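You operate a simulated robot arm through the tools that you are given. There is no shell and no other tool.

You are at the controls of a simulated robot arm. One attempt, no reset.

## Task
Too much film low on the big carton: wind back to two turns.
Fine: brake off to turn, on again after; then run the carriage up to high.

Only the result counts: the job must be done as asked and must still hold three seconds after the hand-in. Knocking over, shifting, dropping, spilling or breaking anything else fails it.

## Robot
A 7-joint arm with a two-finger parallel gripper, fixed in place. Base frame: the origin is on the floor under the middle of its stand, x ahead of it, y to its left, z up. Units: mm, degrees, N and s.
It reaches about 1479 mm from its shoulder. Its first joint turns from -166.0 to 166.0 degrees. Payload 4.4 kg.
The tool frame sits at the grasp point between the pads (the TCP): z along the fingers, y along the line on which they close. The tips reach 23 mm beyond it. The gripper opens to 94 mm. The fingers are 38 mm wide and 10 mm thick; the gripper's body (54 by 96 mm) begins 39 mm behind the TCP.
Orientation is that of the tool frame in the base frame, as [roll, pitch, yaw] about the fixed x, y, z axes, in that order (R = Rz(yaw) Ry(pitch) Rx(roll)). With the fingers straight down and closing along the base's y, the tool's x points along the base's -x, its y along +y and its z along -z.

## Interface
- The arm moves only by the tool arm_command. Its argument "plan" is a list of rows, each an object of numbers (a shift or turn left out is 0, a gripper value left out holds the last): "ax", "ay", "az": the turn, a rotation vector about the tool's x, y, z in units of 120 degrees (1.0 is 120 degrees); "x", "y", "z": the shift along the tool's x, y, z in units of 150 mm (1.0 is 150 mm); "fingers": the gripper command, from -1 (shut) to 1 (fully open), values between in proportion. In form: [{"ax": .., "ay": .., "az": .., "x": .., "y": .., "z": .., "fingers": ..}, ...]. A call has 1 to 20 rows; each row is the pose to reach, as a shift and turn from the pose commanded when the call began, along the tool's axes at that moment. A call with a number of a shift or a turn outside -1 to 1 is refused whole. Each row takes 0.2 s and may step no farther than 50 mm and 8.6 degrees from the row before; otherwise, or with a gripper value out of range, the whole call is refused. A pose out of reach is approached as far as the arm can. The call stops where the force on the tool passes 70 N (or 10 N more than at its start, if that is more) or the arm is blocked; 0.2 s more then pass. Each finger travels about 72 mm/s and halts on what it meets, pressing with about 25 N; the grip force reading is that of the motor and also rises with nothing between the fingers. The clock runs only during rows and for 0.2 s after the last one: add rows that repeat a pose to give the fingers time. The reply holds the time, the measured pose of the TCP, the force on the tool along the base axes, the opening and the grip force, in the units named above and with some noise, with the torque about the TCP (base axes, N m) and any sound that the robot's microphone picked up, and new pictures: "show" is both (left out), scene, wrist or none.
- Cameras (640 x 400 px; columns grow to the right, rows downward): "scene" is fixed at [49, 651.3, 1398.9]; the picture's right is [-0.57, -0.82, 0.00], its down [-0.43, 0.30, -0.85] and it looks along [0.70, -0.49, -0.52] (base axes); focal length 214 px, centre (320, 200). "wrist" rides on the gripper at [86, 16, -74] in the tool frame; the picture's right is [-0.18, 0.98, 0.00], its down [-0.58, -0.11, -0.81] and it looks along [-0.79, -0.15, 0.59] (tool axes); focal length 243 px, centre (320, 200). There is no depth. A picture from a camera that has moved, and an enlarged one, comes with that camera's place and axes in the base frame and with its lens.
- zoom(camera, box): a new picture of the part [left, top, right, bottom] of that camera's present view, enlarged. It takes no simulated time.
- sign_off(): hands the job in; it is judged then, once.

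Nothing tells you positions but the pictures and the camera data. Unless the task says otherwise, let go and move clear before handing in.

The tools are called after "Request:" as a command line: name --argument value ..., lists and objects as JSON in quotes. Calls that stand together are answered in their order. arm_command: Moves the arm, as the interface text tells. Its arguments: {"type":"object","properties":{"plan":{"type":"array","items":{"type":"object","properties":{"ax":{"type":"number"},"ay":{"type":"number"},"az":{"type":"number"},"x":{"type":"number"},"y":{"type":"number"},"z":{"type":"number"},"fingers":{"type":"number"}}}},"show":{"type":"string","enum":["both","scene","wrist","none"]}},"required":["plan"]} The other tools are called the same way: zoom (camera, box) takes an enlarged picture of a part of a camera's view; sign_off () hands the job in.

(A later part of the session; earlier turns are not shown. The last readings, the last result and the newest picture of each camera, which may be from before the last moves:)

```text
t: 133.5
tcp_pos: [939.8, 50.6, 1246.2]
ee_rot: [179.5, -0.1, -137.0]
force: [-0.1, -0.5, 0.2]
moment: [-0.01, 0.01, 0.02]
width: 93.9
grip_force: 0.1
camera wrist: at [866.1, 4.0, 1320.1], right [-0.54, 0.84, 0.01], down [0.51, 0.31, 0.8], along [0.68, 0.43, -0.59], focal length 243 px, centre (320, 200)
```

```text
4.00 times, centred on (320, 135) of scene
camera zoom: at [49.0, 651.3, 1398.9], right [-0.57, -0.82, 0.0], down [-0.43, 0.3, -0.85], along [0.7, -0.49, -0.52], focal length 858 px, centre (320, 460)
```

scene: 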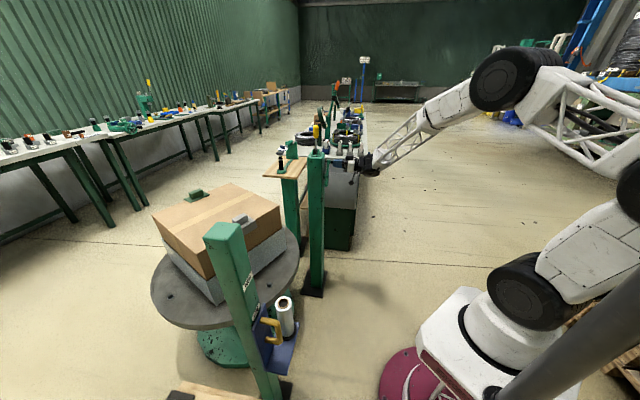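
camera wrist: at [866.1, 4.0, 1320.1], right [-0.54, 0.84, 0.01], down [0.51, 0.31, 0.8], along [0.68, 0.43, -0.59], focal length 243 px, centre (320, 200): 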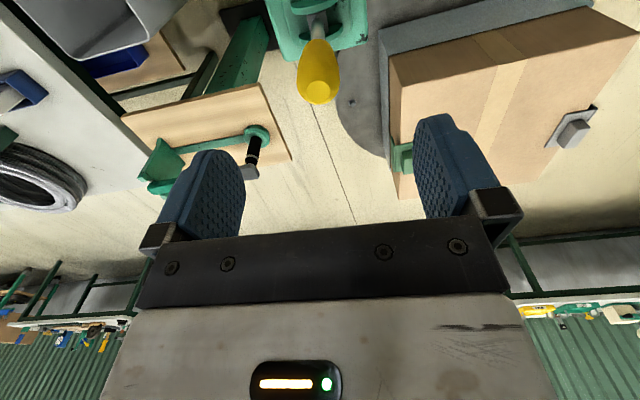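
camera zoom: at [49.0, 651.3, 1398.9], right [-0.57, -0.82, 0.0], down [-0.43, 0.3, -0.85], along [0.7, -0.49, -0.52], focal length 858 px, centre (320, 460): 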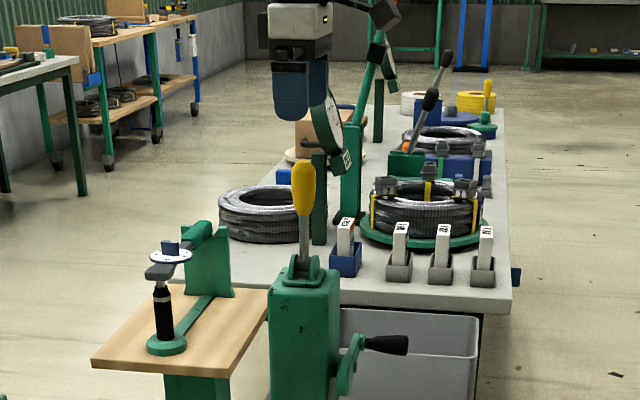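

Knob is centred beneath the open fingers. Descending to straddle it, then pushing toward the original "on" side.

Request:
arm_command --plan '[{"z": 0.25}, {"z": 0.5}, {"z": 0.7}, {"z": 0.76}]' --show "none"

Request:
arm_command --plan '[{"y": 0.1}, {"y": 0.2}, {"y": 0.3}, {"y": 0.38, "z": 0.01}, {"y": 0.46, "z": 0.03}, {"y": 0.54, "z": 0.06}, {"y": 0.6, "z": 0.08}]' --show "wrist"

Request:
zoom --camera "scene" --box '[285, 85, 355, 185]'

```text
t: 134.5
tcp_pos: [939.3, 52.6, 1130.3]
ee_rot: [179.5, -0.1, -137.0]
force: [-0.8, 0.2, -0.8]
moment: [-0.01, 0.0, 0.01]
width: 94.1
grip_force: 0.1
```

```text
t: 136.1
tcp_pos: [877.4, 118.5, 1118.8]
ee_rot: [179.6, -0.1, -137.1]
force: [-0.8, 0.1, 0.7]
moment: [0.0, -0.01, -0.01]
width: 93.8
grip_force: 0.0
camera wrist: at [802.1, 71.5, 1193.2], right [-0.54, 0.84, 0.01], down [0.51, 0.31, 0.8], along [0.68, 0.43, -0.59], focal length 243 px, centre (320, 200)
```

wrist: 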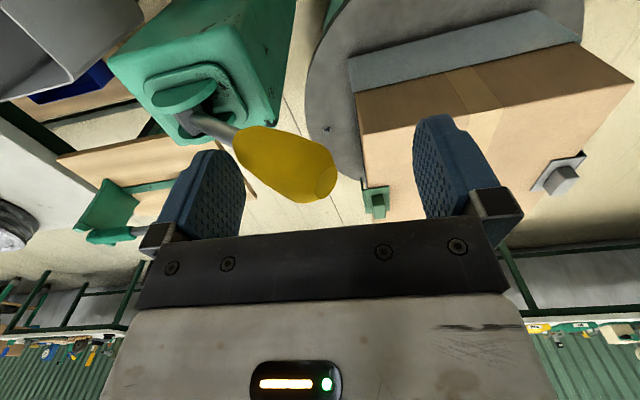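

```text
4.00 times, centred on (320, 135) of scene
camera zoom: at [49.0, 651.3, 1398.9], right [-0.57, -0.82, 0.0], down [-0.43, 0.3, -0.85], along [0.7, -0.49, -0.52], focal length 858 px, centre (320, 460)
```

zoom: 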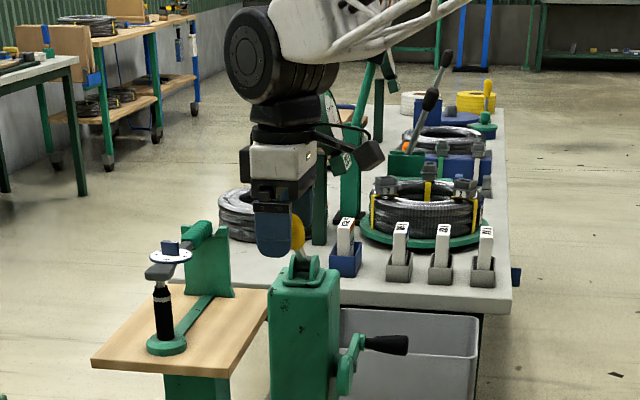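

The lever is most of the way over. A little more push to reach the stop.

Request:
arm_command --plan '[{"y": 0.03, "z": 0.01}, {"y": 0.06, "z": 0.02}, {"y": 0.09, "z": 0.03}, {"y": 0.12, "z": 0.04}]' --show "wrist"

Request:
zoom --camera "wrist" --box '[100, 30, 400, 220]'

```text
t: 136.7
tcp_pos: [876.1, 118.2, 1119.1]
ee_rot: [180.0, 0.3, -137.1]
force: [13.6, -16.0, 1.6]
moment: [-0.41, -0.38, -0.02]
width: 94.1
grip_force: 0.0
stopped in row 2: the force on the tool passed its limit at 82 N (the readings are from after the stop); the commanded pose is now the measured one
camera wrist: at [799.9, 72.7, 1193.3], right [-0.53, 0.85, 0.0], down [0.5, 0.31, 0.81], along [0.68, 0.43, -0.59], focal length 243 px, centre (320, 200)
```

wrist: 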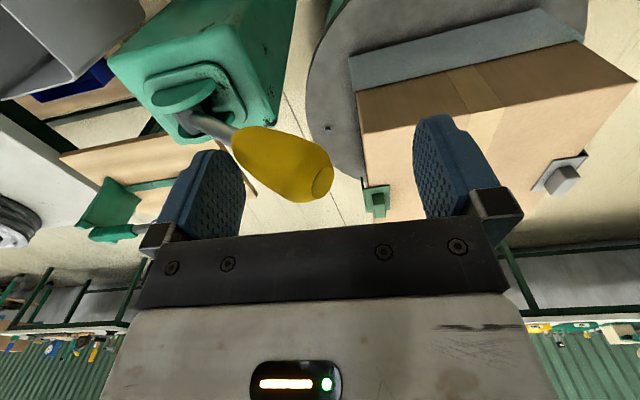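

```text
2.11 times, centred on (250, 125) of wrist
camera zoom: at [799.9, 72.7, 1193.3], right [-0.53, 0.85, 0.0], down [0.5, 0.31, 0.81], along [0.68, 0.43, -0.59], focal length 511 px, centre (467, 358)
```

zoom: 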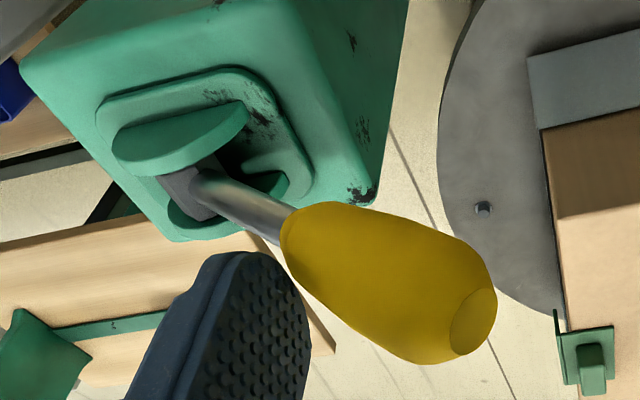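

Firm stop reached. Backing off and rising to compare the lever with its original pose.

Request:
arm_command --plan '[{"y": -0.06}, {"y": -0.1}, {"y": -0.1, "z": -0.3}, {"y": -0.1, "z": -0.6}, {"y": -0.1, "z": -0.9}]' --show "wrist"

Request:
zoom --camera "scene" --box '[290, 135, 340, 185]'

Request:
zoom --camera "scene" --box '[140, 175, 310, 345]'

```text
t: 137.9
tcp_pos: [883.7, 107.4, 1253.6]
ee_rot: [179.8, 0.1, -137.1]
force: [0.3, -0.7, -0.5]
moment: [0.02, 0.0, -0.01]
width: 94.0
grip_force: 0.0
camera wrist: at [809.2, 61.3, 1327.2], right [-0.53, 0.85, 0.0], down [0.5, 0.31, 0.81], along [0.68, 0.43, -0.59], focal length 243 px, centre (320, 200)
```

wrist: 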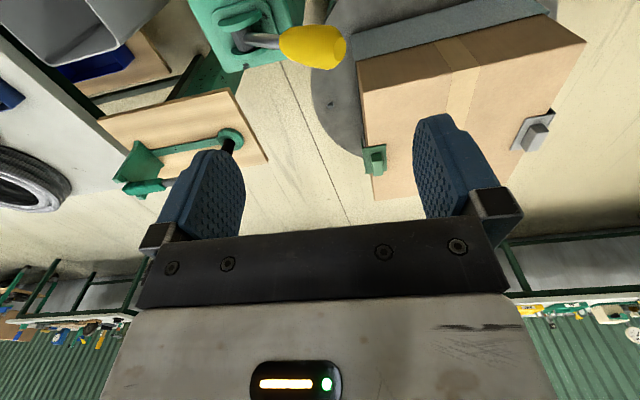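

```text
8.00 times, centred on (315, 160) of scene
camera zoom: at [49.0, 651.3, 1398.9], right [-0.57, -0.82, 0.0], down [-0.43, 0.3, -0.85], along [0.7, -0.49, -0.52], focal length 1716 px, centre (360, 520)
```

zoom: 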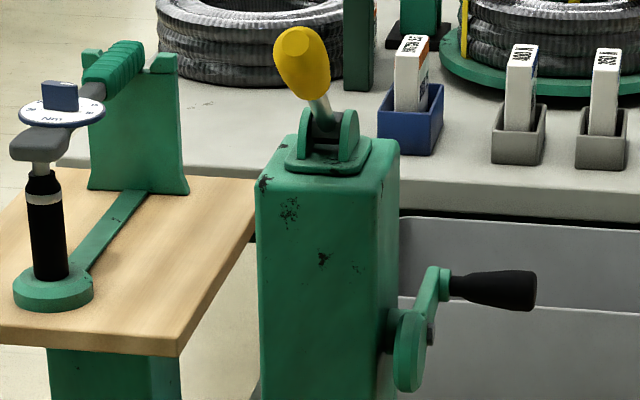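

```text
2.35 times, centred on (225, 260) of scene
camera zoom: at [49.0, 651.3, 1398.9], right [-0.57, -0.82, 0.0], down [-0.43, 0.3, -0.85], along [0.7, -0.49, -0.52], focal length 505 px, centre (544, 59)
```

zoom: 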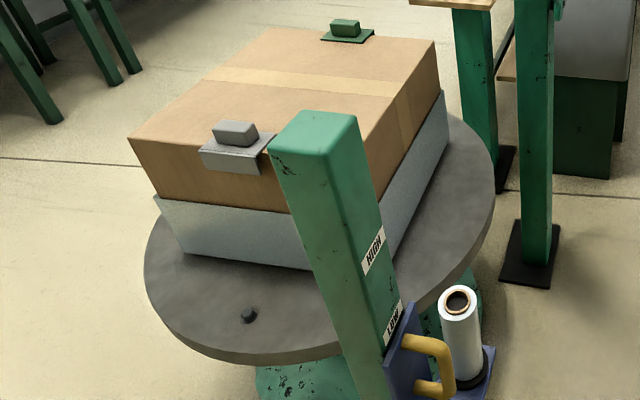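

The brake lever and crank now match the first picture exactly. Next, the clips from this wrist view.

Request:
zoom --camera "wrist" --box '[500, 95, 570, 165]'

Request:
zoom --camera "wrist" --box '[345, 130, 405, 190]'

```text
5.71 times, centred on (535, 130) of wrist
camera zoom: at [809.2, 61.3, 1327.2], right [-0.53, 0.85, 0.0], down [0.5, 0.31, 0.81], along [0.68, 0.43, -0.59], focal length 1386 px, centre (-909, 600)
```

zoom: 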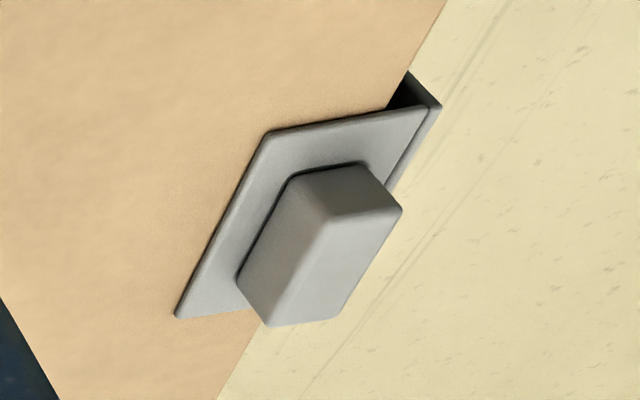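

```text
6.67 times, centred on (375, 160) of wrist
camera zoom: at [809.2, 61.3, 1327.2], right [-0.53, 0.85, 0.0], down [0.5, 0.31, 0.81], along [0.68, 0.43, -0.59], focal length 1618 px, centre (-47, 467)
```

zoom: 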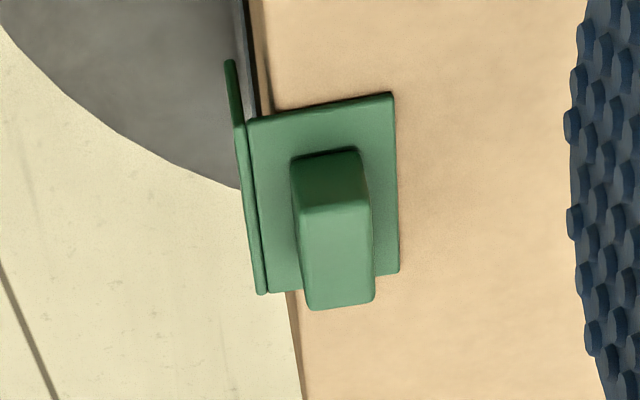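

Flange of the grey clip is about 1 cm further out than at the start but it sits securely. Now to the carriage: I'll bring the wrist camera around to view the mast, handle and labels.

Request:
arm_command --plan '[{"y": 0.22, "x": 0.08}, {"y": 0.44, "x": 0.16}, {"y": 0.66, "x": 0.25}, {"y": 0.88, "x": 0.33}]' --show "none"

Request:
arm_command --plan '[{"y": 0.22, "x": 0.08}, {"y": 0.44, "x": 0.16}, {"y": 0.66, "x": 0.25}, {"y": 0.88, "x": 0.33}]' --show "none"

Request:
arm_command --plan '[{"y": 0.22, "x": 0.08, "z": 0.1}, {"y": 0.44, "x": 0.16, "z": 0.2}, {"y": 0.66, "x": 0.25, "z": 0.3}, {"y": 0.88, "x": 0.33, "z": 0.4}]' --show "wrist"

```text
t: 138.9
tcp_pos: [758.7, 171.1, 1254.4]
ee_rot: [180.0, 0.1, -137.1]
force: [-0.1, 0.3, -1.3]
moment: [0.01, 0.0, 0.0]
width: 94.3
grip_force: 0.0
```

```text
t: 139.9
tcp_pos: [632.9, 233.4, 1254.3]
ee_rot: [179.9, 0.1, -137.1]
force: [-0.7, -0.3, -0.6]
moment: [-0.02, -0.01, -0.04]
width: 93.8
grip_force: 0.0
```

```text
t: 140.9
tcp_pos: [507.5, 297.0, 1194.3]
ee_rot: [179.9, 0.2, -137.1]
force: [-0.2, 0.7, 0.6]
moment: [0.05, 0.01, 0.0]
width: 94.1
grip_force: 0.0
camera wrist: at [432.4, 250.8, 1268.1], right [-0.53, 0.85, 0.0], down [0.5, 0.31, 0.81], along [0.68, 0.43, -0.59], focal length 243 px, centre (320, 200)
```

wrist: 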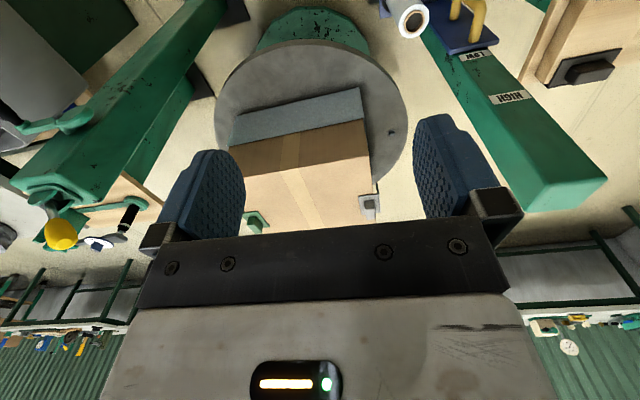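

Request:
zoom --camera "wrist" --box '[370, 0, 640, 215]'

Request:
zoom --camera "wrist" --box '[380, 0, 520, 110]'

Request:
zoom --camera "scene" --box '[200, 215, 330, 400]'

```text
1.86 times, centred on (505, 108) of wrist
camera zoom: at [432.4, 250.8, 1268.1], right [-0.53, 0.85, 0.0], down [0.5, 0.31, 0.81], along [0.68, 0.43, -0.59], focal length 451 px, centre (-24, 372)
```

zoom: 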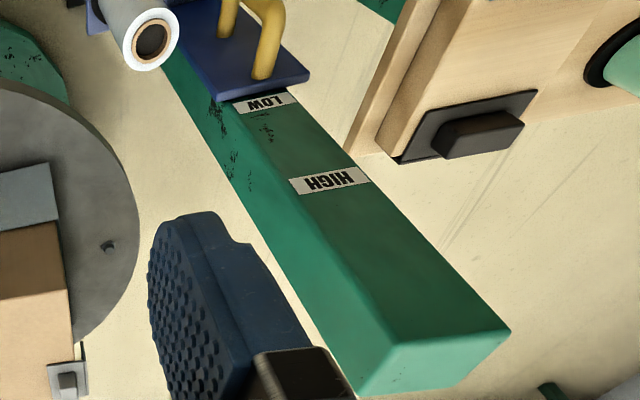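

```text
3.64 times, centred on (450, 55) of wrist
camera zoom: at [432.4, 250.8, 1268.1], right [-0.53, 0.85, 0.0], down [0.5, 0.31, 0.81], along [0.68, 0.43, -0.59], focal length 882 px, centre (-153, 727)
```

zoom: 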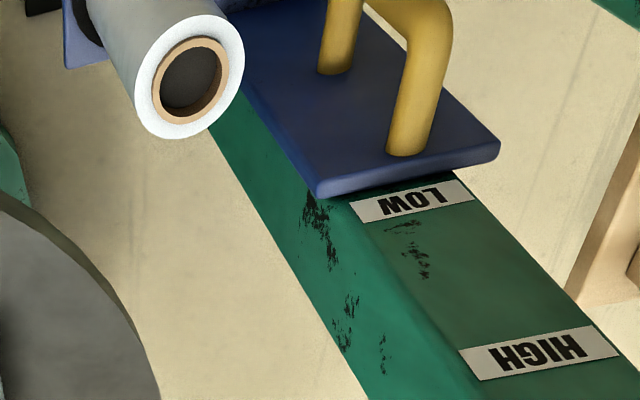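

```text
2.16 times, centred on (265, 308) of scene
camera zoom: at [49.0, 651.3, 1398.9], right [-0.57, -0.82, 0.0], down [-0.43, 0.3, -0.85], along [0.7, -0.49, -0.52], focal length 464 px, centre (439, -32)
```

zoom: 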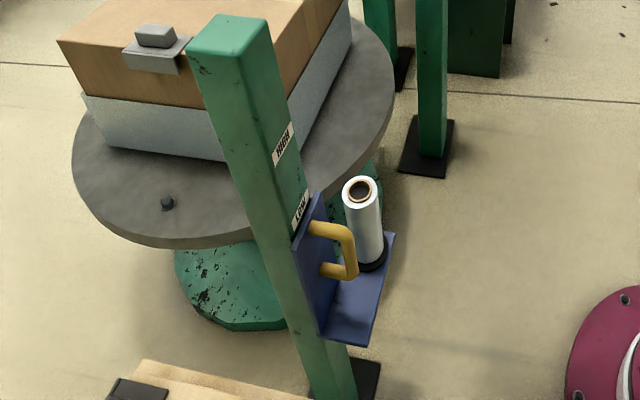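

Mast is at about (471,618); HIGH and LOW labels are ~136 mm apart, and the yellow handle's vertical bar is near (400,555), z 655–765, with the film roll ~100 mm to its right. I'll move toward a 45° approach in front of it.

Request:
arm_command --plan '[{"y": 0.17, "z": 0.18, "fingers": 0.3}, {"y": 0.34, "z": 0.36, "fingers": 0.3}, {"y": 0.51, "z": 0.54, "fingers": 0.3}, {"y": 0.68, "z": 0.72, "fingers": 0.3}, {"y": 0.86, "z": 0.9, "fingers": 0.3}]' --show "both"

```text
t: 142.1
tcp_pos: [420.3, 393.6, 1060.9]
ee_rot: [179.8, 0.3, -137.1]
force: [0.0, 0.1, 0.0]
moment: [0.02, -0.03, 0.03]
width: 61.1
grip_force: 0.1
camera wrist: at [345.1, 346.8, 1134.5], right [-0.53, 0.85, 0.0], down [0.5, 0.31, 0.81], along [0.68, 0.43, -0.59], focal length 243 px, centre (320, 200)
```

scene: 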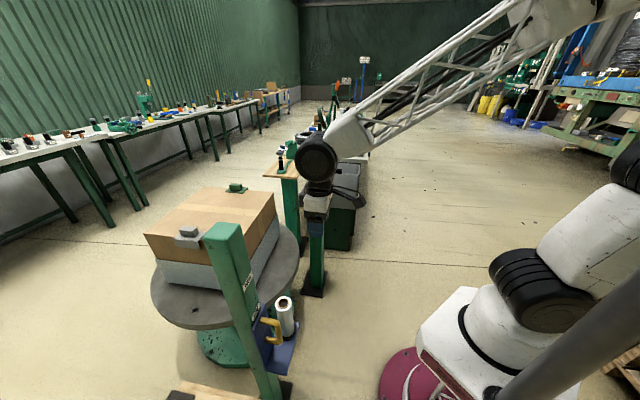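
wrist: 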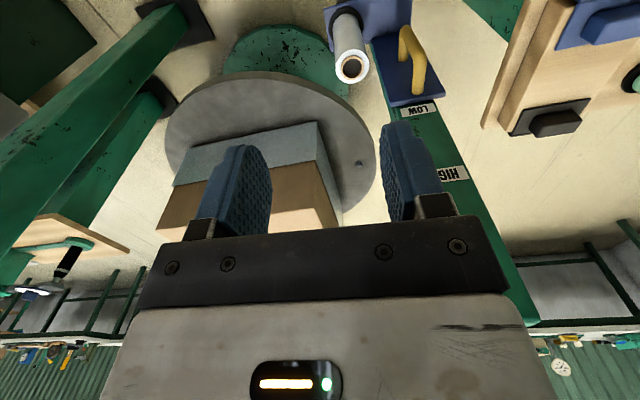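

Continuing down with the 45° tilt toward the handle.

Request:
arm_command --plan '[{"y": 0.15, "z": 0.16, "ay": -0.05}, {"y": 0.3, "z": 0.32, "ay": -0.11}, {"y": 0.45, "z": 0.48, "ay": -0.17}, {"y": 0.6, "z": 0.64, "ay": -0.23}, {"y": 0.75, "z": 0.8, "ay": -0.29}, {"y": 0.857, "z": 0.95, "ay": -0.35, "x": -0.03}, {"y": 0.857, "z": 1.0, "ay": -0.375, "x": -0.06}]' --show "both"

Request:
zoom --camera "wrist" --box '[200, 0, 500, 210]'

```text
t: 143.9
tcp_pos: [335.5, 491.3, 852.8]
ee_rot: [-177.9, 39.8, -135.6]
force: [-0.1, 0.3, 1.4]
moment: [0.0, 0.02, 0.0]
width: 61.1
grip_force: 0.0
stopped in row 7: the arm was blocked; the commanded pose is now the measured one
camera wrist: at [241.0, 426.6, 853.4], right [-0.57, 0.82, 0.09], down [0.0, -0.11, 0.99], along [0.82, 0.56, 0.06], focal length 243 px, centre (320, 200)
```

scene: 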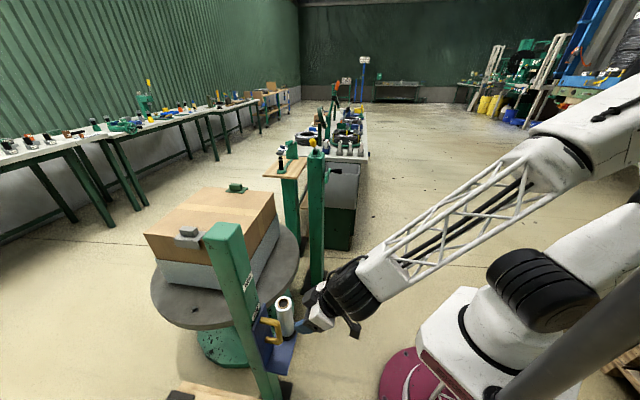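
wrist: 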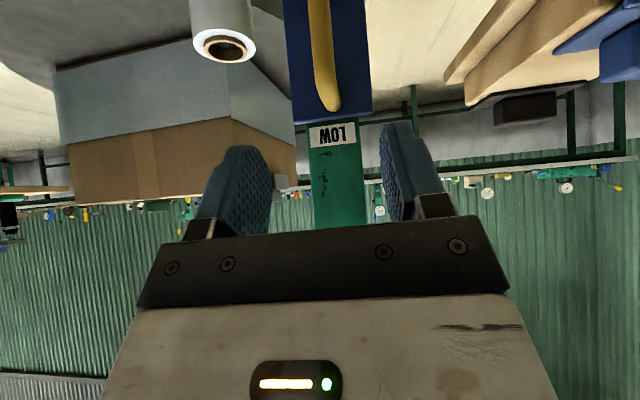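

```text
1.90 times, centred on (350, 105) of wrist
camera zoom: at [241.0, 426.6, 853.4], right [-0.57, 0.82, 0.09], down [0.0, -0.11, 0.99], along [0.82, 0.56, 0.06], focal length 462 px, centre (263, 381)
```

zoom: 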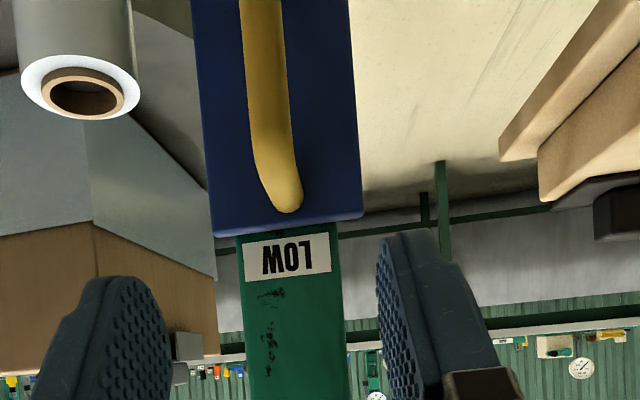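

The wrist is near-aligned with the forearm at 45° tilt (blocked). I'll use a gentler ~20° tilt instead, gripping the vertical bar from above, straddling it just below its top elbow.

Request:
arm_command --plan '[{"ay": 0.06, "ax": -0.006}, {"ay": 0.12, "ax": -0.012}, {"ay": 0.165, "ax": -0.0175}, {"ay": 0.165, "ax": -0.0175, "x": -0.1, "y": 0.008, "z": 0.17}, {"ay": 0.165, "ax": -0.0175, "x": -0.209, "y": 0.016, "z": 0.339}, {"ay": 0.165, "ax": -0.0175, "x": -0.209, "y": 0.016, "z": 0.339}]' --show "both"

Request:
zoom --camera "wrist" --box '[200, 0, 480, 210]'

Request:
zoom --camera "scene" --box '[210, 230, 370, 400]'

```text
t: 145.3
tcp_pos: [376.2, 531.6, 834.1]
ee_rot: [179.8, 20.1, -136.1]
force: [1.2, 1.2, 0.2]
moment: [0.0, 0.0, 0.01]
width: 61.2
grip_force: 0.1
camera wrist: at [288.1, 469.8, 873.4], right [-0.56, 0.83, 0.07], down [0.27, 0.11, 0.96], along [0.78, 0.55, -0.28], focal length 243 px, centre (320, 200)
```

scene: 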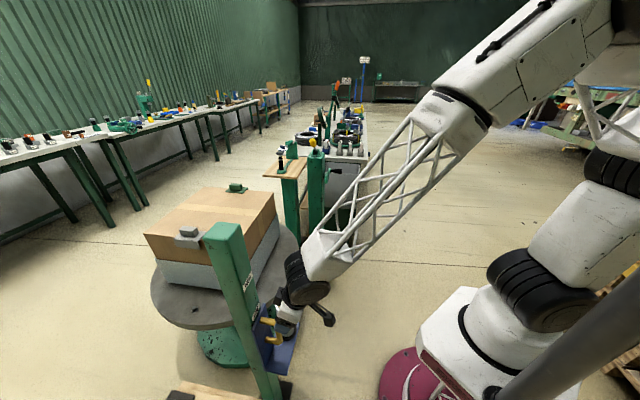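
wrist: 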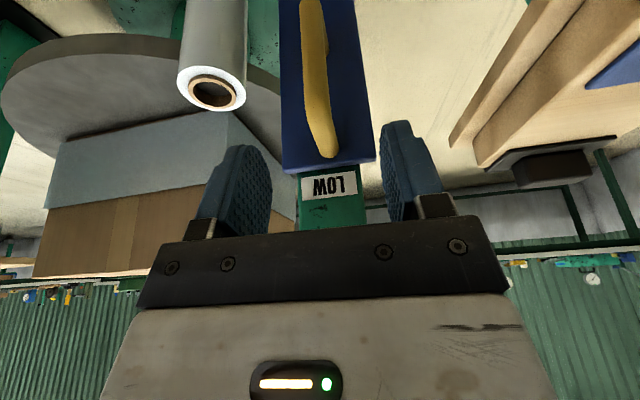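

```text
1.90 times, centred on (340, 105) of wrist
camera zoom: at [288.1, 469.8, 873.4], right [-0.56, 0.83, 0.07], down [0.27, 0.11, 0.96], along [0.78, 0.55, -0.28], focal length 462 px, centre (282, 381)
```

zoom: 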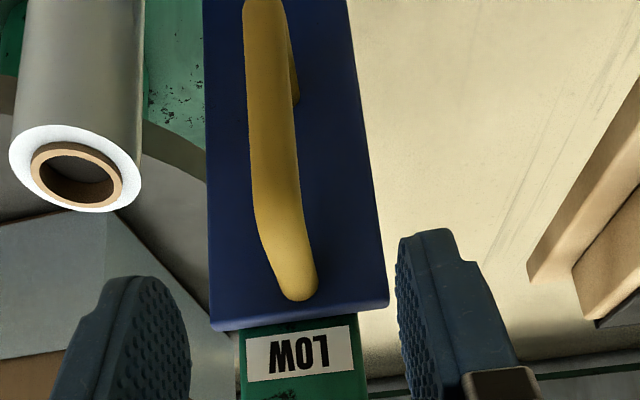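

```text
2.35 times, centred on (290, 315) of scene
camera zoom: at [49.0, 651.3, 1398.9], right [-0.57, -0.82, 0.0], down [-0.43, 0.3, -0.85], along [0.7, -0.49, -0.52], focal length 505 px, centre (391, -71)
```

zoom: 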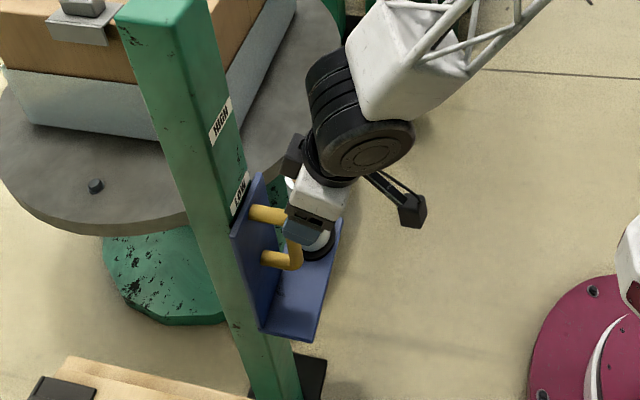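

The bar lies centred between the fingers. I'll descend along the tool axis so the pads straddle the top of the bar.

Request:
arm_command --plan '[{"z": 0.2}, {"z": 0.4}, {"z": 0.5}, {"z": 0.587}, {"z": 0.587}]' --show "wrist"

Request:
zoom --camera "wrist" --box '[200, 0, 480, 230]'

Request:
zoom --camera "scene" --box '[240, 270, 340, 370]'

```text
t: 146.5
tcp_pos: [398.9, 554.3, 751.4]
ee_rot: [179.8, 20.2, -136.1]
force: [0.5, -0.4, -1.0]
moment: [0.0, -0.01, 0.0]
width: 61.0
grip_force: 0.2
camera wrist: at [310.4, 492.0, 791.5], right [-0.56, 0.83, 0.07], down [0.27, 0.11, 0.96], along [0.78, 0.55, -0.28], focal length 243 px, centre (320, 200)
```

wrist: 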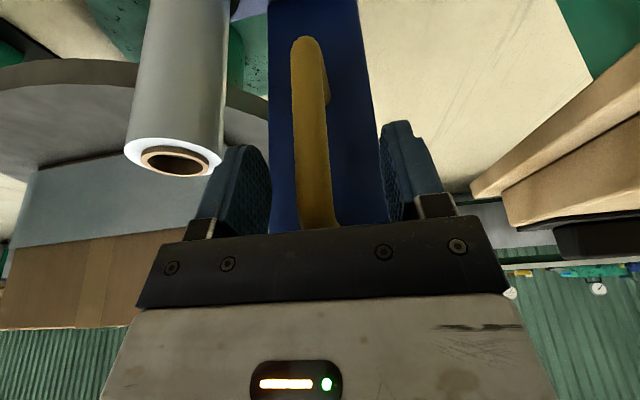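

```text
1.74 times, centred on (340, 115) of wrist
camera zoom: at [310.4, 492.0, 791.5], right [-0.56, 0.83, 0.07], down [0.27, 0.11, 0.96], along [0.78, 0.55, -0.28], focal length 422 px, centre (285, 348)
```

zoom: 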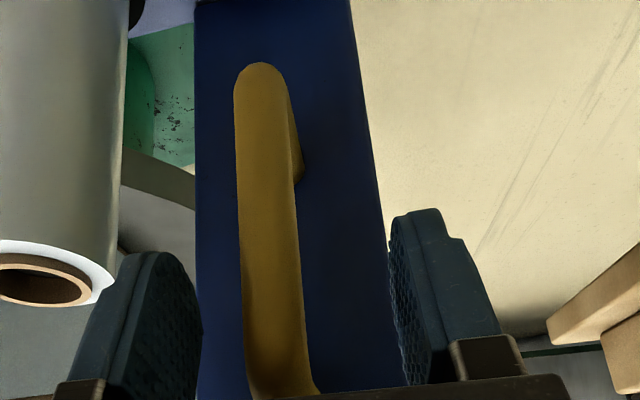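

```text
4.00 times, centred on (290, 320) of scene
camera zoom: at [49.0, 651.3, 1398.9], right [-0.57, -0.82, 0.0], down [-0.43, 0.3, -0.85], along [0.7, -0.49, -0.52], focal length 858 px, centre (440, -280)
```

zoom: 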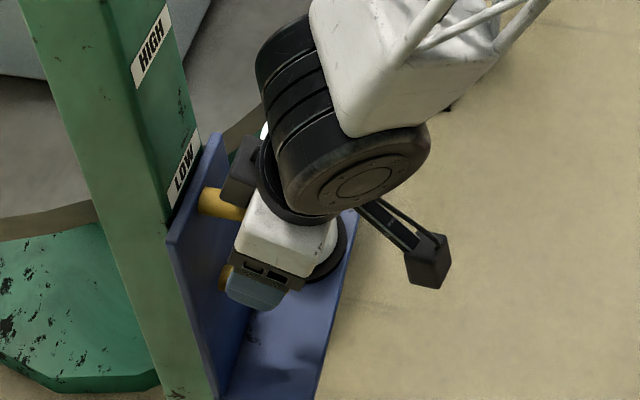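

The bar is between the pads. Closing.

Request:
arm_command --plan '[{"fingers": -1}, {"fingers": -1}, {"fingers": -1}, {"fingers": -1}]' --show "wrist"

Request:
zoom --camera "wrist" --box '[200, 0, 480, 230]'

```text
t: 147.5
tcp_pos: [399.2, 553.1, 750.6]
ee_rot: [179.8, 20.0, -136.1]
force: [41.1, -30.8, 1.1]
moment: [-0.76, -0.18, -0.16]
width: 24.3
grip_force: 24.6
camera wrist: at [310.8, 491.5, 791.6], right [-0.56, 0.83, 0.07], down [0.27, 0.11, 0.96], along [0.78, 0.55, -0.28], focal length 243 px, centre (320, 200)
```

wrist: 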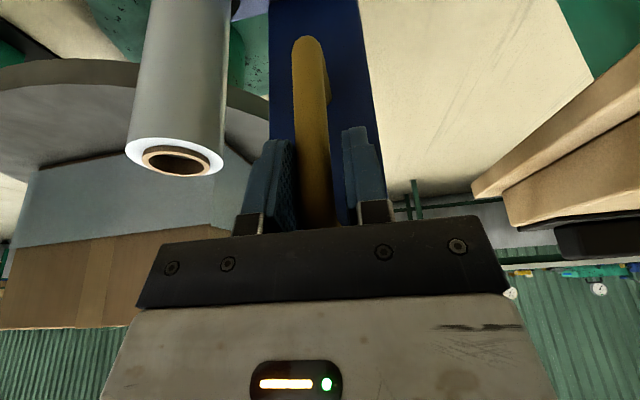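

```text
1.74 times, centred on (340, 115) of wrist
camera zoom: at [310.8, 491.5, 791.6], right [-0.56, 0.83, 0.07], down [0.27, 0.11, 0.96], along [0.78, 0.55, -0.28], focal length 422 px, centre (285, 348)
```

zoom: 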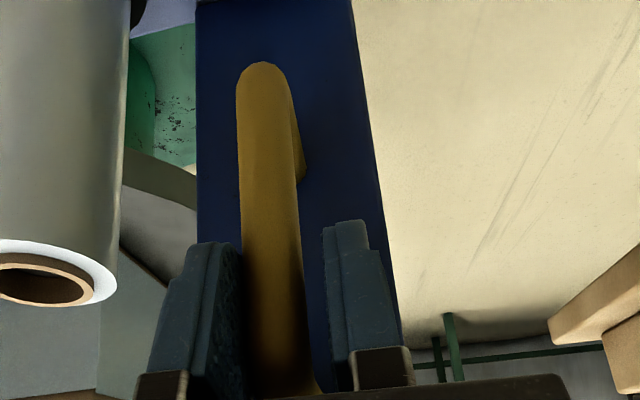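

The bar is slightly to one side; shifting the gripper about 3 mm to centre on it.

Request:
arm_command --plan '[{"y": -0.01, "fingers": -1}, {"y": -0.02, "fingers": -1}, {"y": -0.02, "fingers": -1}]' --show "none"

```text
t: 148.3
tcp_pos: [401.6, 551.3, 751.9]
ee_rot: [179.7, 20.3, -136.1]
force: [49.8, -22.4, -8.6]
moment: [-0.24, -0.64, -0.11]
width: 19.7
grip_force: 25.2
```

Request:
arm_command --plan '[{"y": -0.007, "fingers": -1}, {"y": -0.013, "fingers": -1}, {"y": -0.013, "fingers": -1}]' --show "none"

```text
t: 149.1
tcp_pos: [400.9, 549.0, 751.2]
ee_rot: [179.6, 20.2, -135.9]
force: [22.3, -4.6, 2.5]
moment: [-1.5, -0.37, 0.09]
width: 18.3
grip_force: 44.8
```

Both pads are gripping now. Lifting a first 40 mm to see that the carriage follows.

Request:
arm_command --plan '[{"x": -0.023, "y": -0.003, "z": -0.0626, "fingers": -1}, {"x": -0.046, "y": -0.003, "z": -0.125, "fingers": -1}, {"x": -0.069, "y": -0.003, "z": -0.188, "fingers": -1}, {"x": -0.092, "y": -0.003, "z": -0.25, "fingers": -1}]' --show "wrist"

Request:
zoom --camera "scene" --box '[215, 235, 345, 365]'

```text
t: 150.1
tcp_pos: [401.3, 549.6, 792.0]
ee_rot: [179.8, 20.2, -136.0]
force: [-8.5, 59.1, -12.8]
moment: [-1.13, -1.14, 0.65]
width: 18.3
grip_force: 44.8
camera wrist: at [312.7, 488.5, 831.6], right [-0.56, 0.83, 0.07], down [0.27, 0.1, 0.96], along [0.78, 0.55, -0.28], focal length 243 px, centre (320, 200)
```

wrist: 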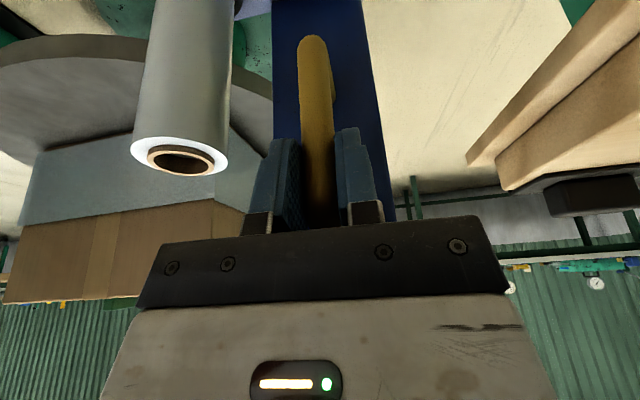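

```text
3.08 times, centred on (280, 300) of scene
camera zoom: at [49.0, 651.3, 1398.9], right [-0.57, -0.82, 0.0], down [-0.43, 0.3, -0.85], along [0.7, -0.49, -0.52], focal length 660 px, centre (443, -108)
```

zoom: 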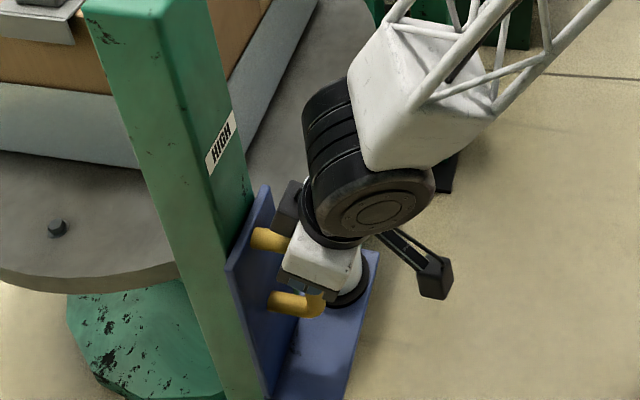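

The carriage follows with little vertical load. I'll relieve the side load, then continue up.

Request:
arm_command --plan '[{"x": -0.003, "y": 0.006, "z": 0.001, "fingers": -1}, {"x": -0.0063, "y": 0.011, "z": 0.0023, "fingers": -1}]' --show "none"

```text
t: 150.7
tcp_pos: [401.0, 550.6, 791.1]
ee_rot: [179.8, 20.1, -136.1]
force: [-21.4, 32.6, 2.7]
moment: [-0.05, -2.0, 0.8]
width: 18.2
grip_force: 45.2
```

Request:
arm_command --plan '[{"y": 0.008, "fingers": -1}, {"x": -0.023, "y": 0.01, "z": -0.0626, "fingers": -1}, {"x": -0.046, "y": 0.01, "z": -0.125, "fingers": -1}, {"x": -0.069, "y": 0.01, "z": -0.188, "fingers": -1}, {"x": -0.092, "y": 0.01, "z": -0.25, "fingers": -1}, {"x": -0.115, "y": 0.01, "z": -0.313, "fingers": -1}]' --show "none"

Request:
zoom --camera "scene" --box '[215, 235, 345, 365]'

```text
t: 152.1
tcp_pos: [400.3, 550.0, 840.7]
ee_rot: [179.9, 19.9, -136.1]
force: [38.4, -24.5, -13.3]
moment: [-0.88, -0.53, -0.19]
width: 18.1
grip_force: 44.8
```

```text
3.08 times, centred on (280, 300) of scene
camera zoom: at [49.0, 651.3, 1398.9], right [-0.57, -0.82, 0.0], down [-0.43, 0.3, -0.85], along [0.7, -0.49, -0.52], focal length 660 px, centre (443, -108)
```

zoom: 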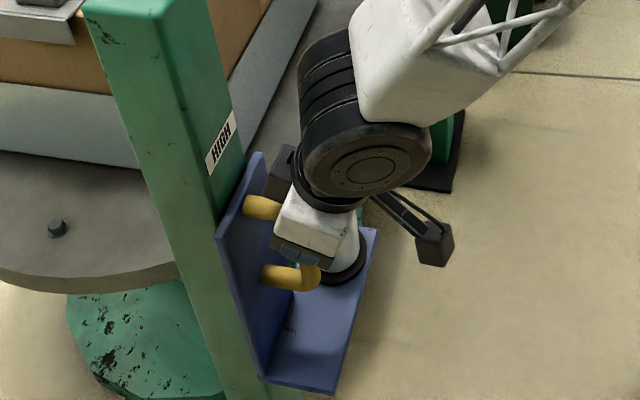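

Lifted about 90 mm. Small side correction and continue.

Request:
arm_command --plan '[{"y": -0.006, "fingers": -1}, {"x": -0.023, "y": -0.008, "z": -0.0626, "fingers": -1}, {"x": -0.046, "y": -0.008, "z": -0.125, "fingers": -1}, {"x": -0.069, "y": -0.008, "z": -0.188, "fingers": -1}, {"x": -0.08, "y": -0.008, "z": -0.219, "fingers": -1}]' --show "wrist"

Request:
zoom --camera "scene" --box '[215, 215, 315, 315]'

```text
t: 153.3
tcp_pos: [401.4, 549.2, 873.5]
ee_rot: [179.8, 19.8, -136.2]
force: [-18.9, 29.0, -16.1]
moment: [-2.25, 0.0, 0.51]
width: 18.2
grip_force: 44.8
camera wrist: at [312.4, 488.6, 914.2], right [-0.56, 0.83, 0.07], down [0.27, 0.11, 0.96], along [0.78, 0.55, -0.29], focal length 243 px, centre (320, 200)
```

wrist: 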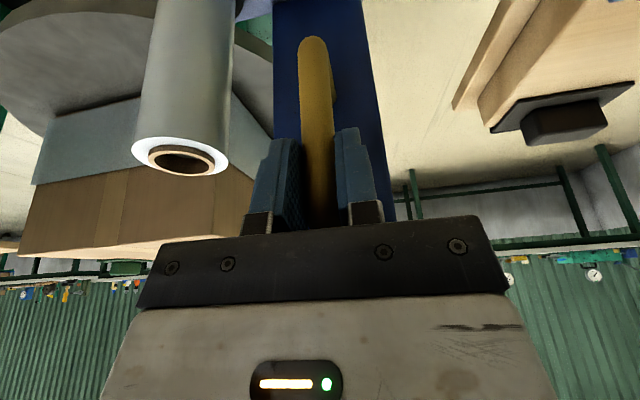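

```text
4.00 times, centred on (265, 265) of scene
camera zoom: at [49.0, 651.3, 1398.9], right [-0.57, -0.82, 0.0], down [-0.43, 0.3, -0.85], along [0.7, -0.49, -0.52], focal length 858 px, centre (540, -60)
```

zoom: 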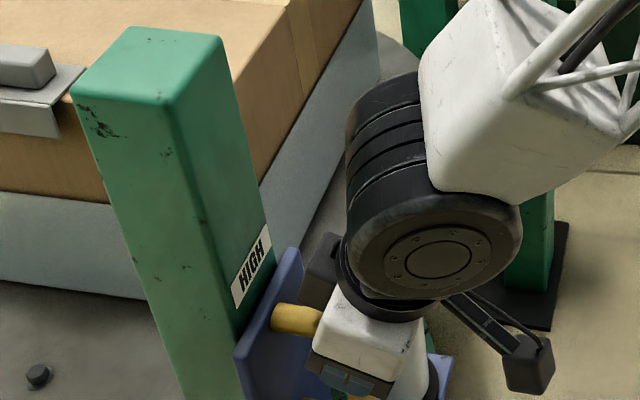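

About 12 mm to go to match the LOW-label alignment.

Request:
arm_command --plan '[{"y": 0.004, "fingers": -1}, {"x": -0.0125, "y": 0.006, "z": -0.0345, "fingers": -1}, {"x": -0.025, "y": 0.006, "z": -0.069, "fingers": -1}, {"x": -0.0276, "y": 0.006, "z": -0.075, "fingers": -1}]' --show "none"

Request:
zoom --camera "scene" --box '[215, 215, 315, 315]'

```text
t: 154.3
tcp_pos: [401.1, 549.3, 884.9]
ee_rot: [179.9, 19.7, -136.1]
force: [8.8, 15.5, -15.2]
moment: [-1.85, 0.17, 0.31]
width: 17.9
grip_force: 44.6
```

```text
4.00 times, centred on (265, 265) of scene
camera zoom: at [49.0, 651.3, 1398.9], right [-0.57, -0.82, 0.0], down [-0.43, 0.3, -0.85], along [0.7, -0.49, -0.52], focal length 858 px, centre (540, -60)
```

zoom: 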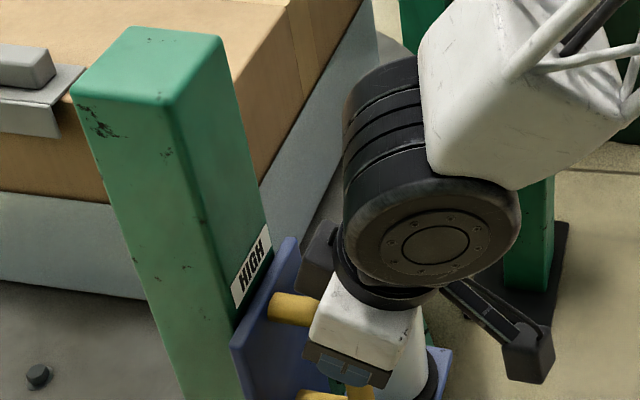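

Nearly aligned. Lifting a few more millimetres while watching for an upper stop.

Request:
arm_command --plan '[{"x": -0.006, "z": -0.0165, "fingers": -1}, {"x": -0.012, "z": -0.033, "fingers": -1}, {"x": -0.0138, "z": -0.0375, "fingers": -1}]' --show "none"

Request:
zoom --camera "scene" --box '[215, 215, 315, 315]'

```text
t: 155.1
tcp_pos: [401.5, 550.2, 888.8]
ee_rot: [179.9, 19.6, -136.2]
force: [25.4, -22.8, -42.7]
moment: [-1.02, -0.3, -0.04]
width: 18.0
grip_force: 44.9
```

```text
4.00 times, centred on (265, 265) of scene
camera zoom: at [49.0, 651.3, 1398.9], right [-0.57, -0.82, 0.0], down [-0.43, 0.3, -0.85], along [0.7, -0.49, -0.52], focal length 858 px, centre (540, -60)
```

zoom: 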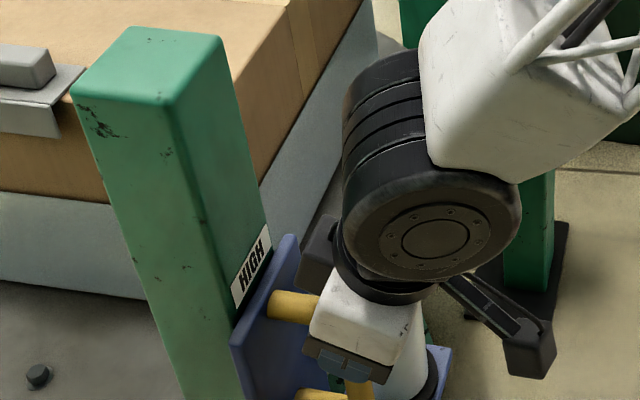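

The downward load jumped, so it's against the upper stop at HIGH. Before releasing I'll ease down 1 mm to see whether the carriage holds itself.

Request:
arm_command --plan '[{"x": 0.0023, "y": -0.004, "z": 0.0063, "fingers": -1}, {"x": 0.0046, "y": -0.006, "z": 0.0125, "fingers": -1}, {"x": 0.0046, "y": -0.006, "z": 0.0125, "fingers": -1}]' --show "none"

Request:
arm_command --plan '[{"x": 0.0023, "z": 0.0063, "fingers": -1}, {"x": 0.0046, "z": 0.0125, "fingers": -1}, {"x": 0.0046, "z": 0.0125, "fingers": -1}]' --show "none"

```text
t: 155.9
tcp_pos: [399.4, 548.9, 890.1]
ee_rot: [179.9, 19.9, -136.0]
force: [-14.0, -40.1, -22.0]
moment: [-1.05, -0.56, 0.05]
width: 18.2
grip_force: 44.8
```

```text
t: 156.7
tcp_pos: [402.1, 549.8, 891.3]
ee_rot: [179.8, 20.2, -136.1]
force: [-28.3, -28.8, 0.8]
moment: [-0.66, -1.03, 0.35]
width: 18.2
grip_force: 44.8
```

Vertical load dropped to zero, so friction holds the carriage. Releasing and checking.

Request:
arm_command --plan '[{"fingers": 0.3}, {"fingers": 0.3}, {"fingers": 0.3}]' --show "wrist"

Request:
zoom --camera "scene" --box '[215, 215, 315, 315]'

```text
t: 157.5
tcp_pos: [402.6, 549.3, 889.8]
ee_rot: [179.8, 20.1, -136.2]
force: [0.0, 0.8, 0.2]
moment: [0.02, -0.02, -0.01]
width: 61.3
grip_force: 0.1
camera wrist: at [313.4, 488.9, 930.0], right [-0.56, 0.83, 0.07], down [0.27, 0.11, 0.96], along [0.78, 0.55, -0.28], focal length 243 px, centre (320, 200)
```

wrist: 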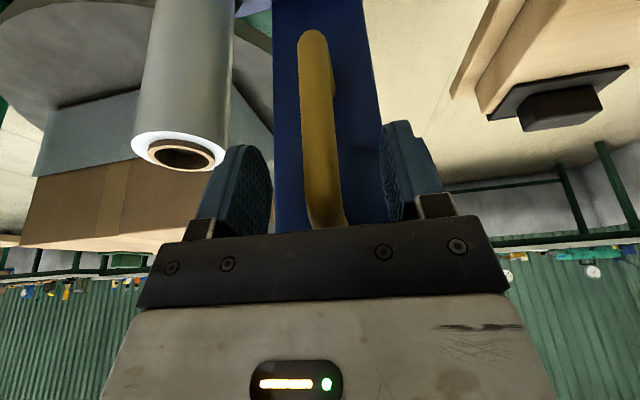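

```text
4.00 times, centred on (265, 265) of scene
camera zoom: at [49.0, 651.3, 1398.9], right [-0.57, -0.82, 0.0], down [-0.43, 0.3, -0.85], along [0.7, -0.49, -0.52], focal length 858 px, centre (540, -60)
```

zoom: 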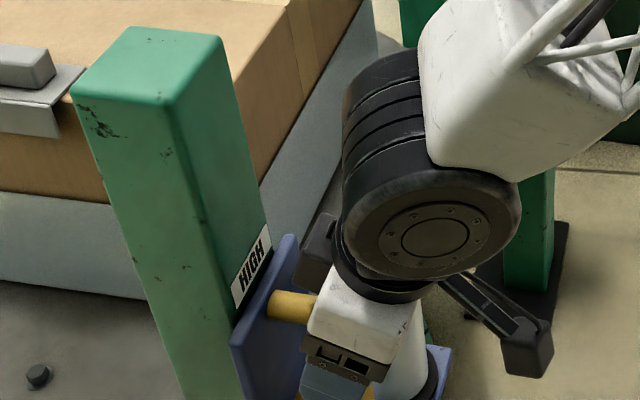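

It holds. Retreating along the tool axis, then inspecting the carriage height.

Request:
arm_command --plan '[{"z": -0.2}, {"z": -0.45}, {"z": -0.7}, {"z": -0.95}]' --show "wrist"

Request:
zoom --camera "wrist" --box '[200, 0, 480, 210]'

Request:
zoom --camera "scene" --box '[215, 215, 335, 335]'

```text
t: 158.5
tcp_pos: [366.5, 516.7, 1026.9]
ee_rot: [179.6, 20.4, -136.0]
force: [0.0, 0.2, 0.4]
moment: [-0.01, 0.03, 0.01]
width: 61.3
grip_force: 0.0
camera wrist: at [277.4, 455.3, 1066.6], right [-0.56, 0.83, 0.07], down [0.27, 0.1, 0.96], along [0.78, 0.55, -0.28], focal length 243 px, centre (320, 200)
```

wrist: 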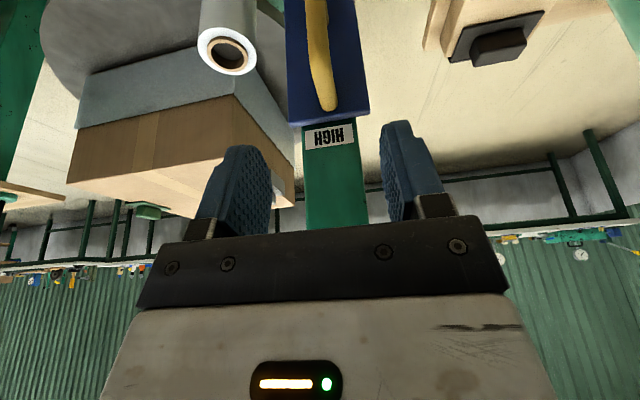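

```text
1.90 times, centred on (340, 105) of wrist
camera zoom: at [277.4, 455.3, 1066.6], right [-0.56, 0.83, 0.07], down [0.27, 0.1, 0.96], along [0.78, 0.55, -0.28], focal length 462 px, centre (282, 381)
```

zoom: 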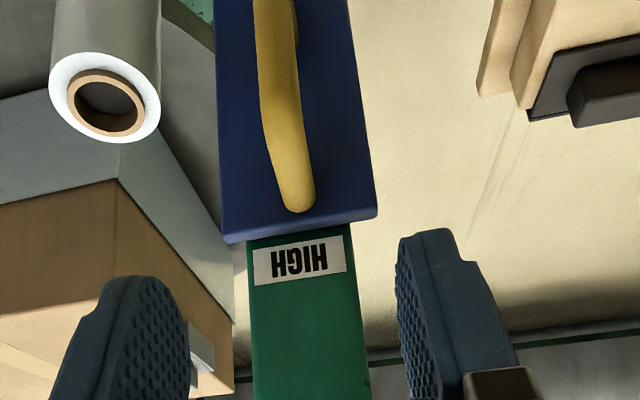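

```text
3.33 times, centred on (275, 275) of scene
camera zoom: at [49.0, 651.3, 1398.9], right [-0.57, -0.82, 0.0], down [-0.43, 0.3, -0.85], along [0.7, -0.49, -0.52], focal length 715 px, centre (470, -50)
```

zoom: 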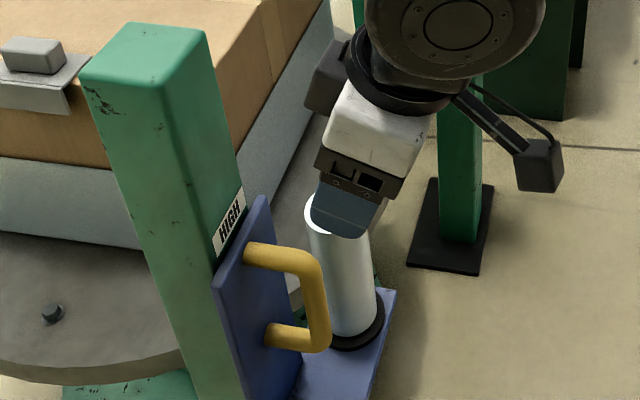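

The carriage sits at HIGH just as it sat at LOW, and it stays. Now I'll return to an early camera pose so I can compare the clips and carton with the first pictures directly.

Request:
arm_command --plan '[{"x": -0.1, "z": -0.27}, {"x": -0.2, "z": -0.54, "ay": 0.05}, {"x": -0.3, "z": -0.81, "ay": 0.11}, {"x": -0.35, "z": -0.94, "ay": 0.17}]' --show "none"

Request:
arm_command --plan '[{"az": 0.06, "x": -0.1, "y": -0.2}, {"az": 0.12, "x": -0.2, "y": -0.4}, {"az": 0.18, "x": -0.35, "y": -0.6}, {"az": 0.24, "x": -0.5, "y": -0.8}, {"az": 0.3, "x": -0.65, "y": -0.95}, {"az": 0.36, "x": -0.8, "y": -1.0}, {"az": 0.367, "x": -0.9, "y": -1.0}]' --show "wrist"

```text
t: 159.5
tcp_pos: [365.9, 515.1, 1176.0]
ee_rot: [179.8, -0.4, -135.9]
force: [0.3, -0.6, 0.5]
moment: [0.01, 0.0, -0.05]
width: 61.3
grip_force: 0.0
```

```text
t: 161.1
tcp_pos: [570.4, 502.3, 1172.9]
ee_rot: [-179.9, -0.4, 179.8]
force: [-0.4, 0.3, -0.1]
moment: [-0.02, 0.0, -0.01]
width: 60.9
grip_force: 0.0
camera wrist: at [483.1, 520.2, 1247.7], right [0.19, 0.98, 0.0], down [0.59, -0.11, 0.8], along [0.79, -0.15, -0.6], focal length 243 px, centre (320, 200)
```

wrist: 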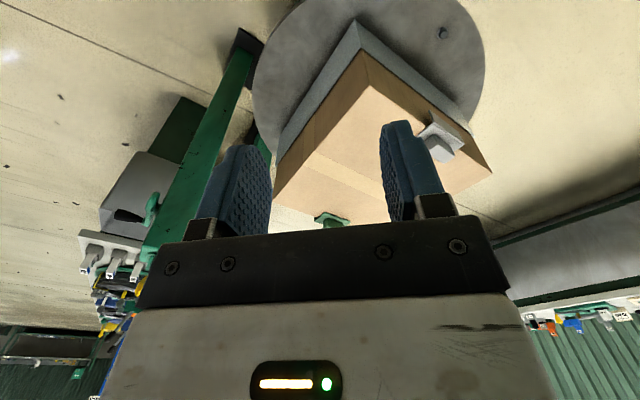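

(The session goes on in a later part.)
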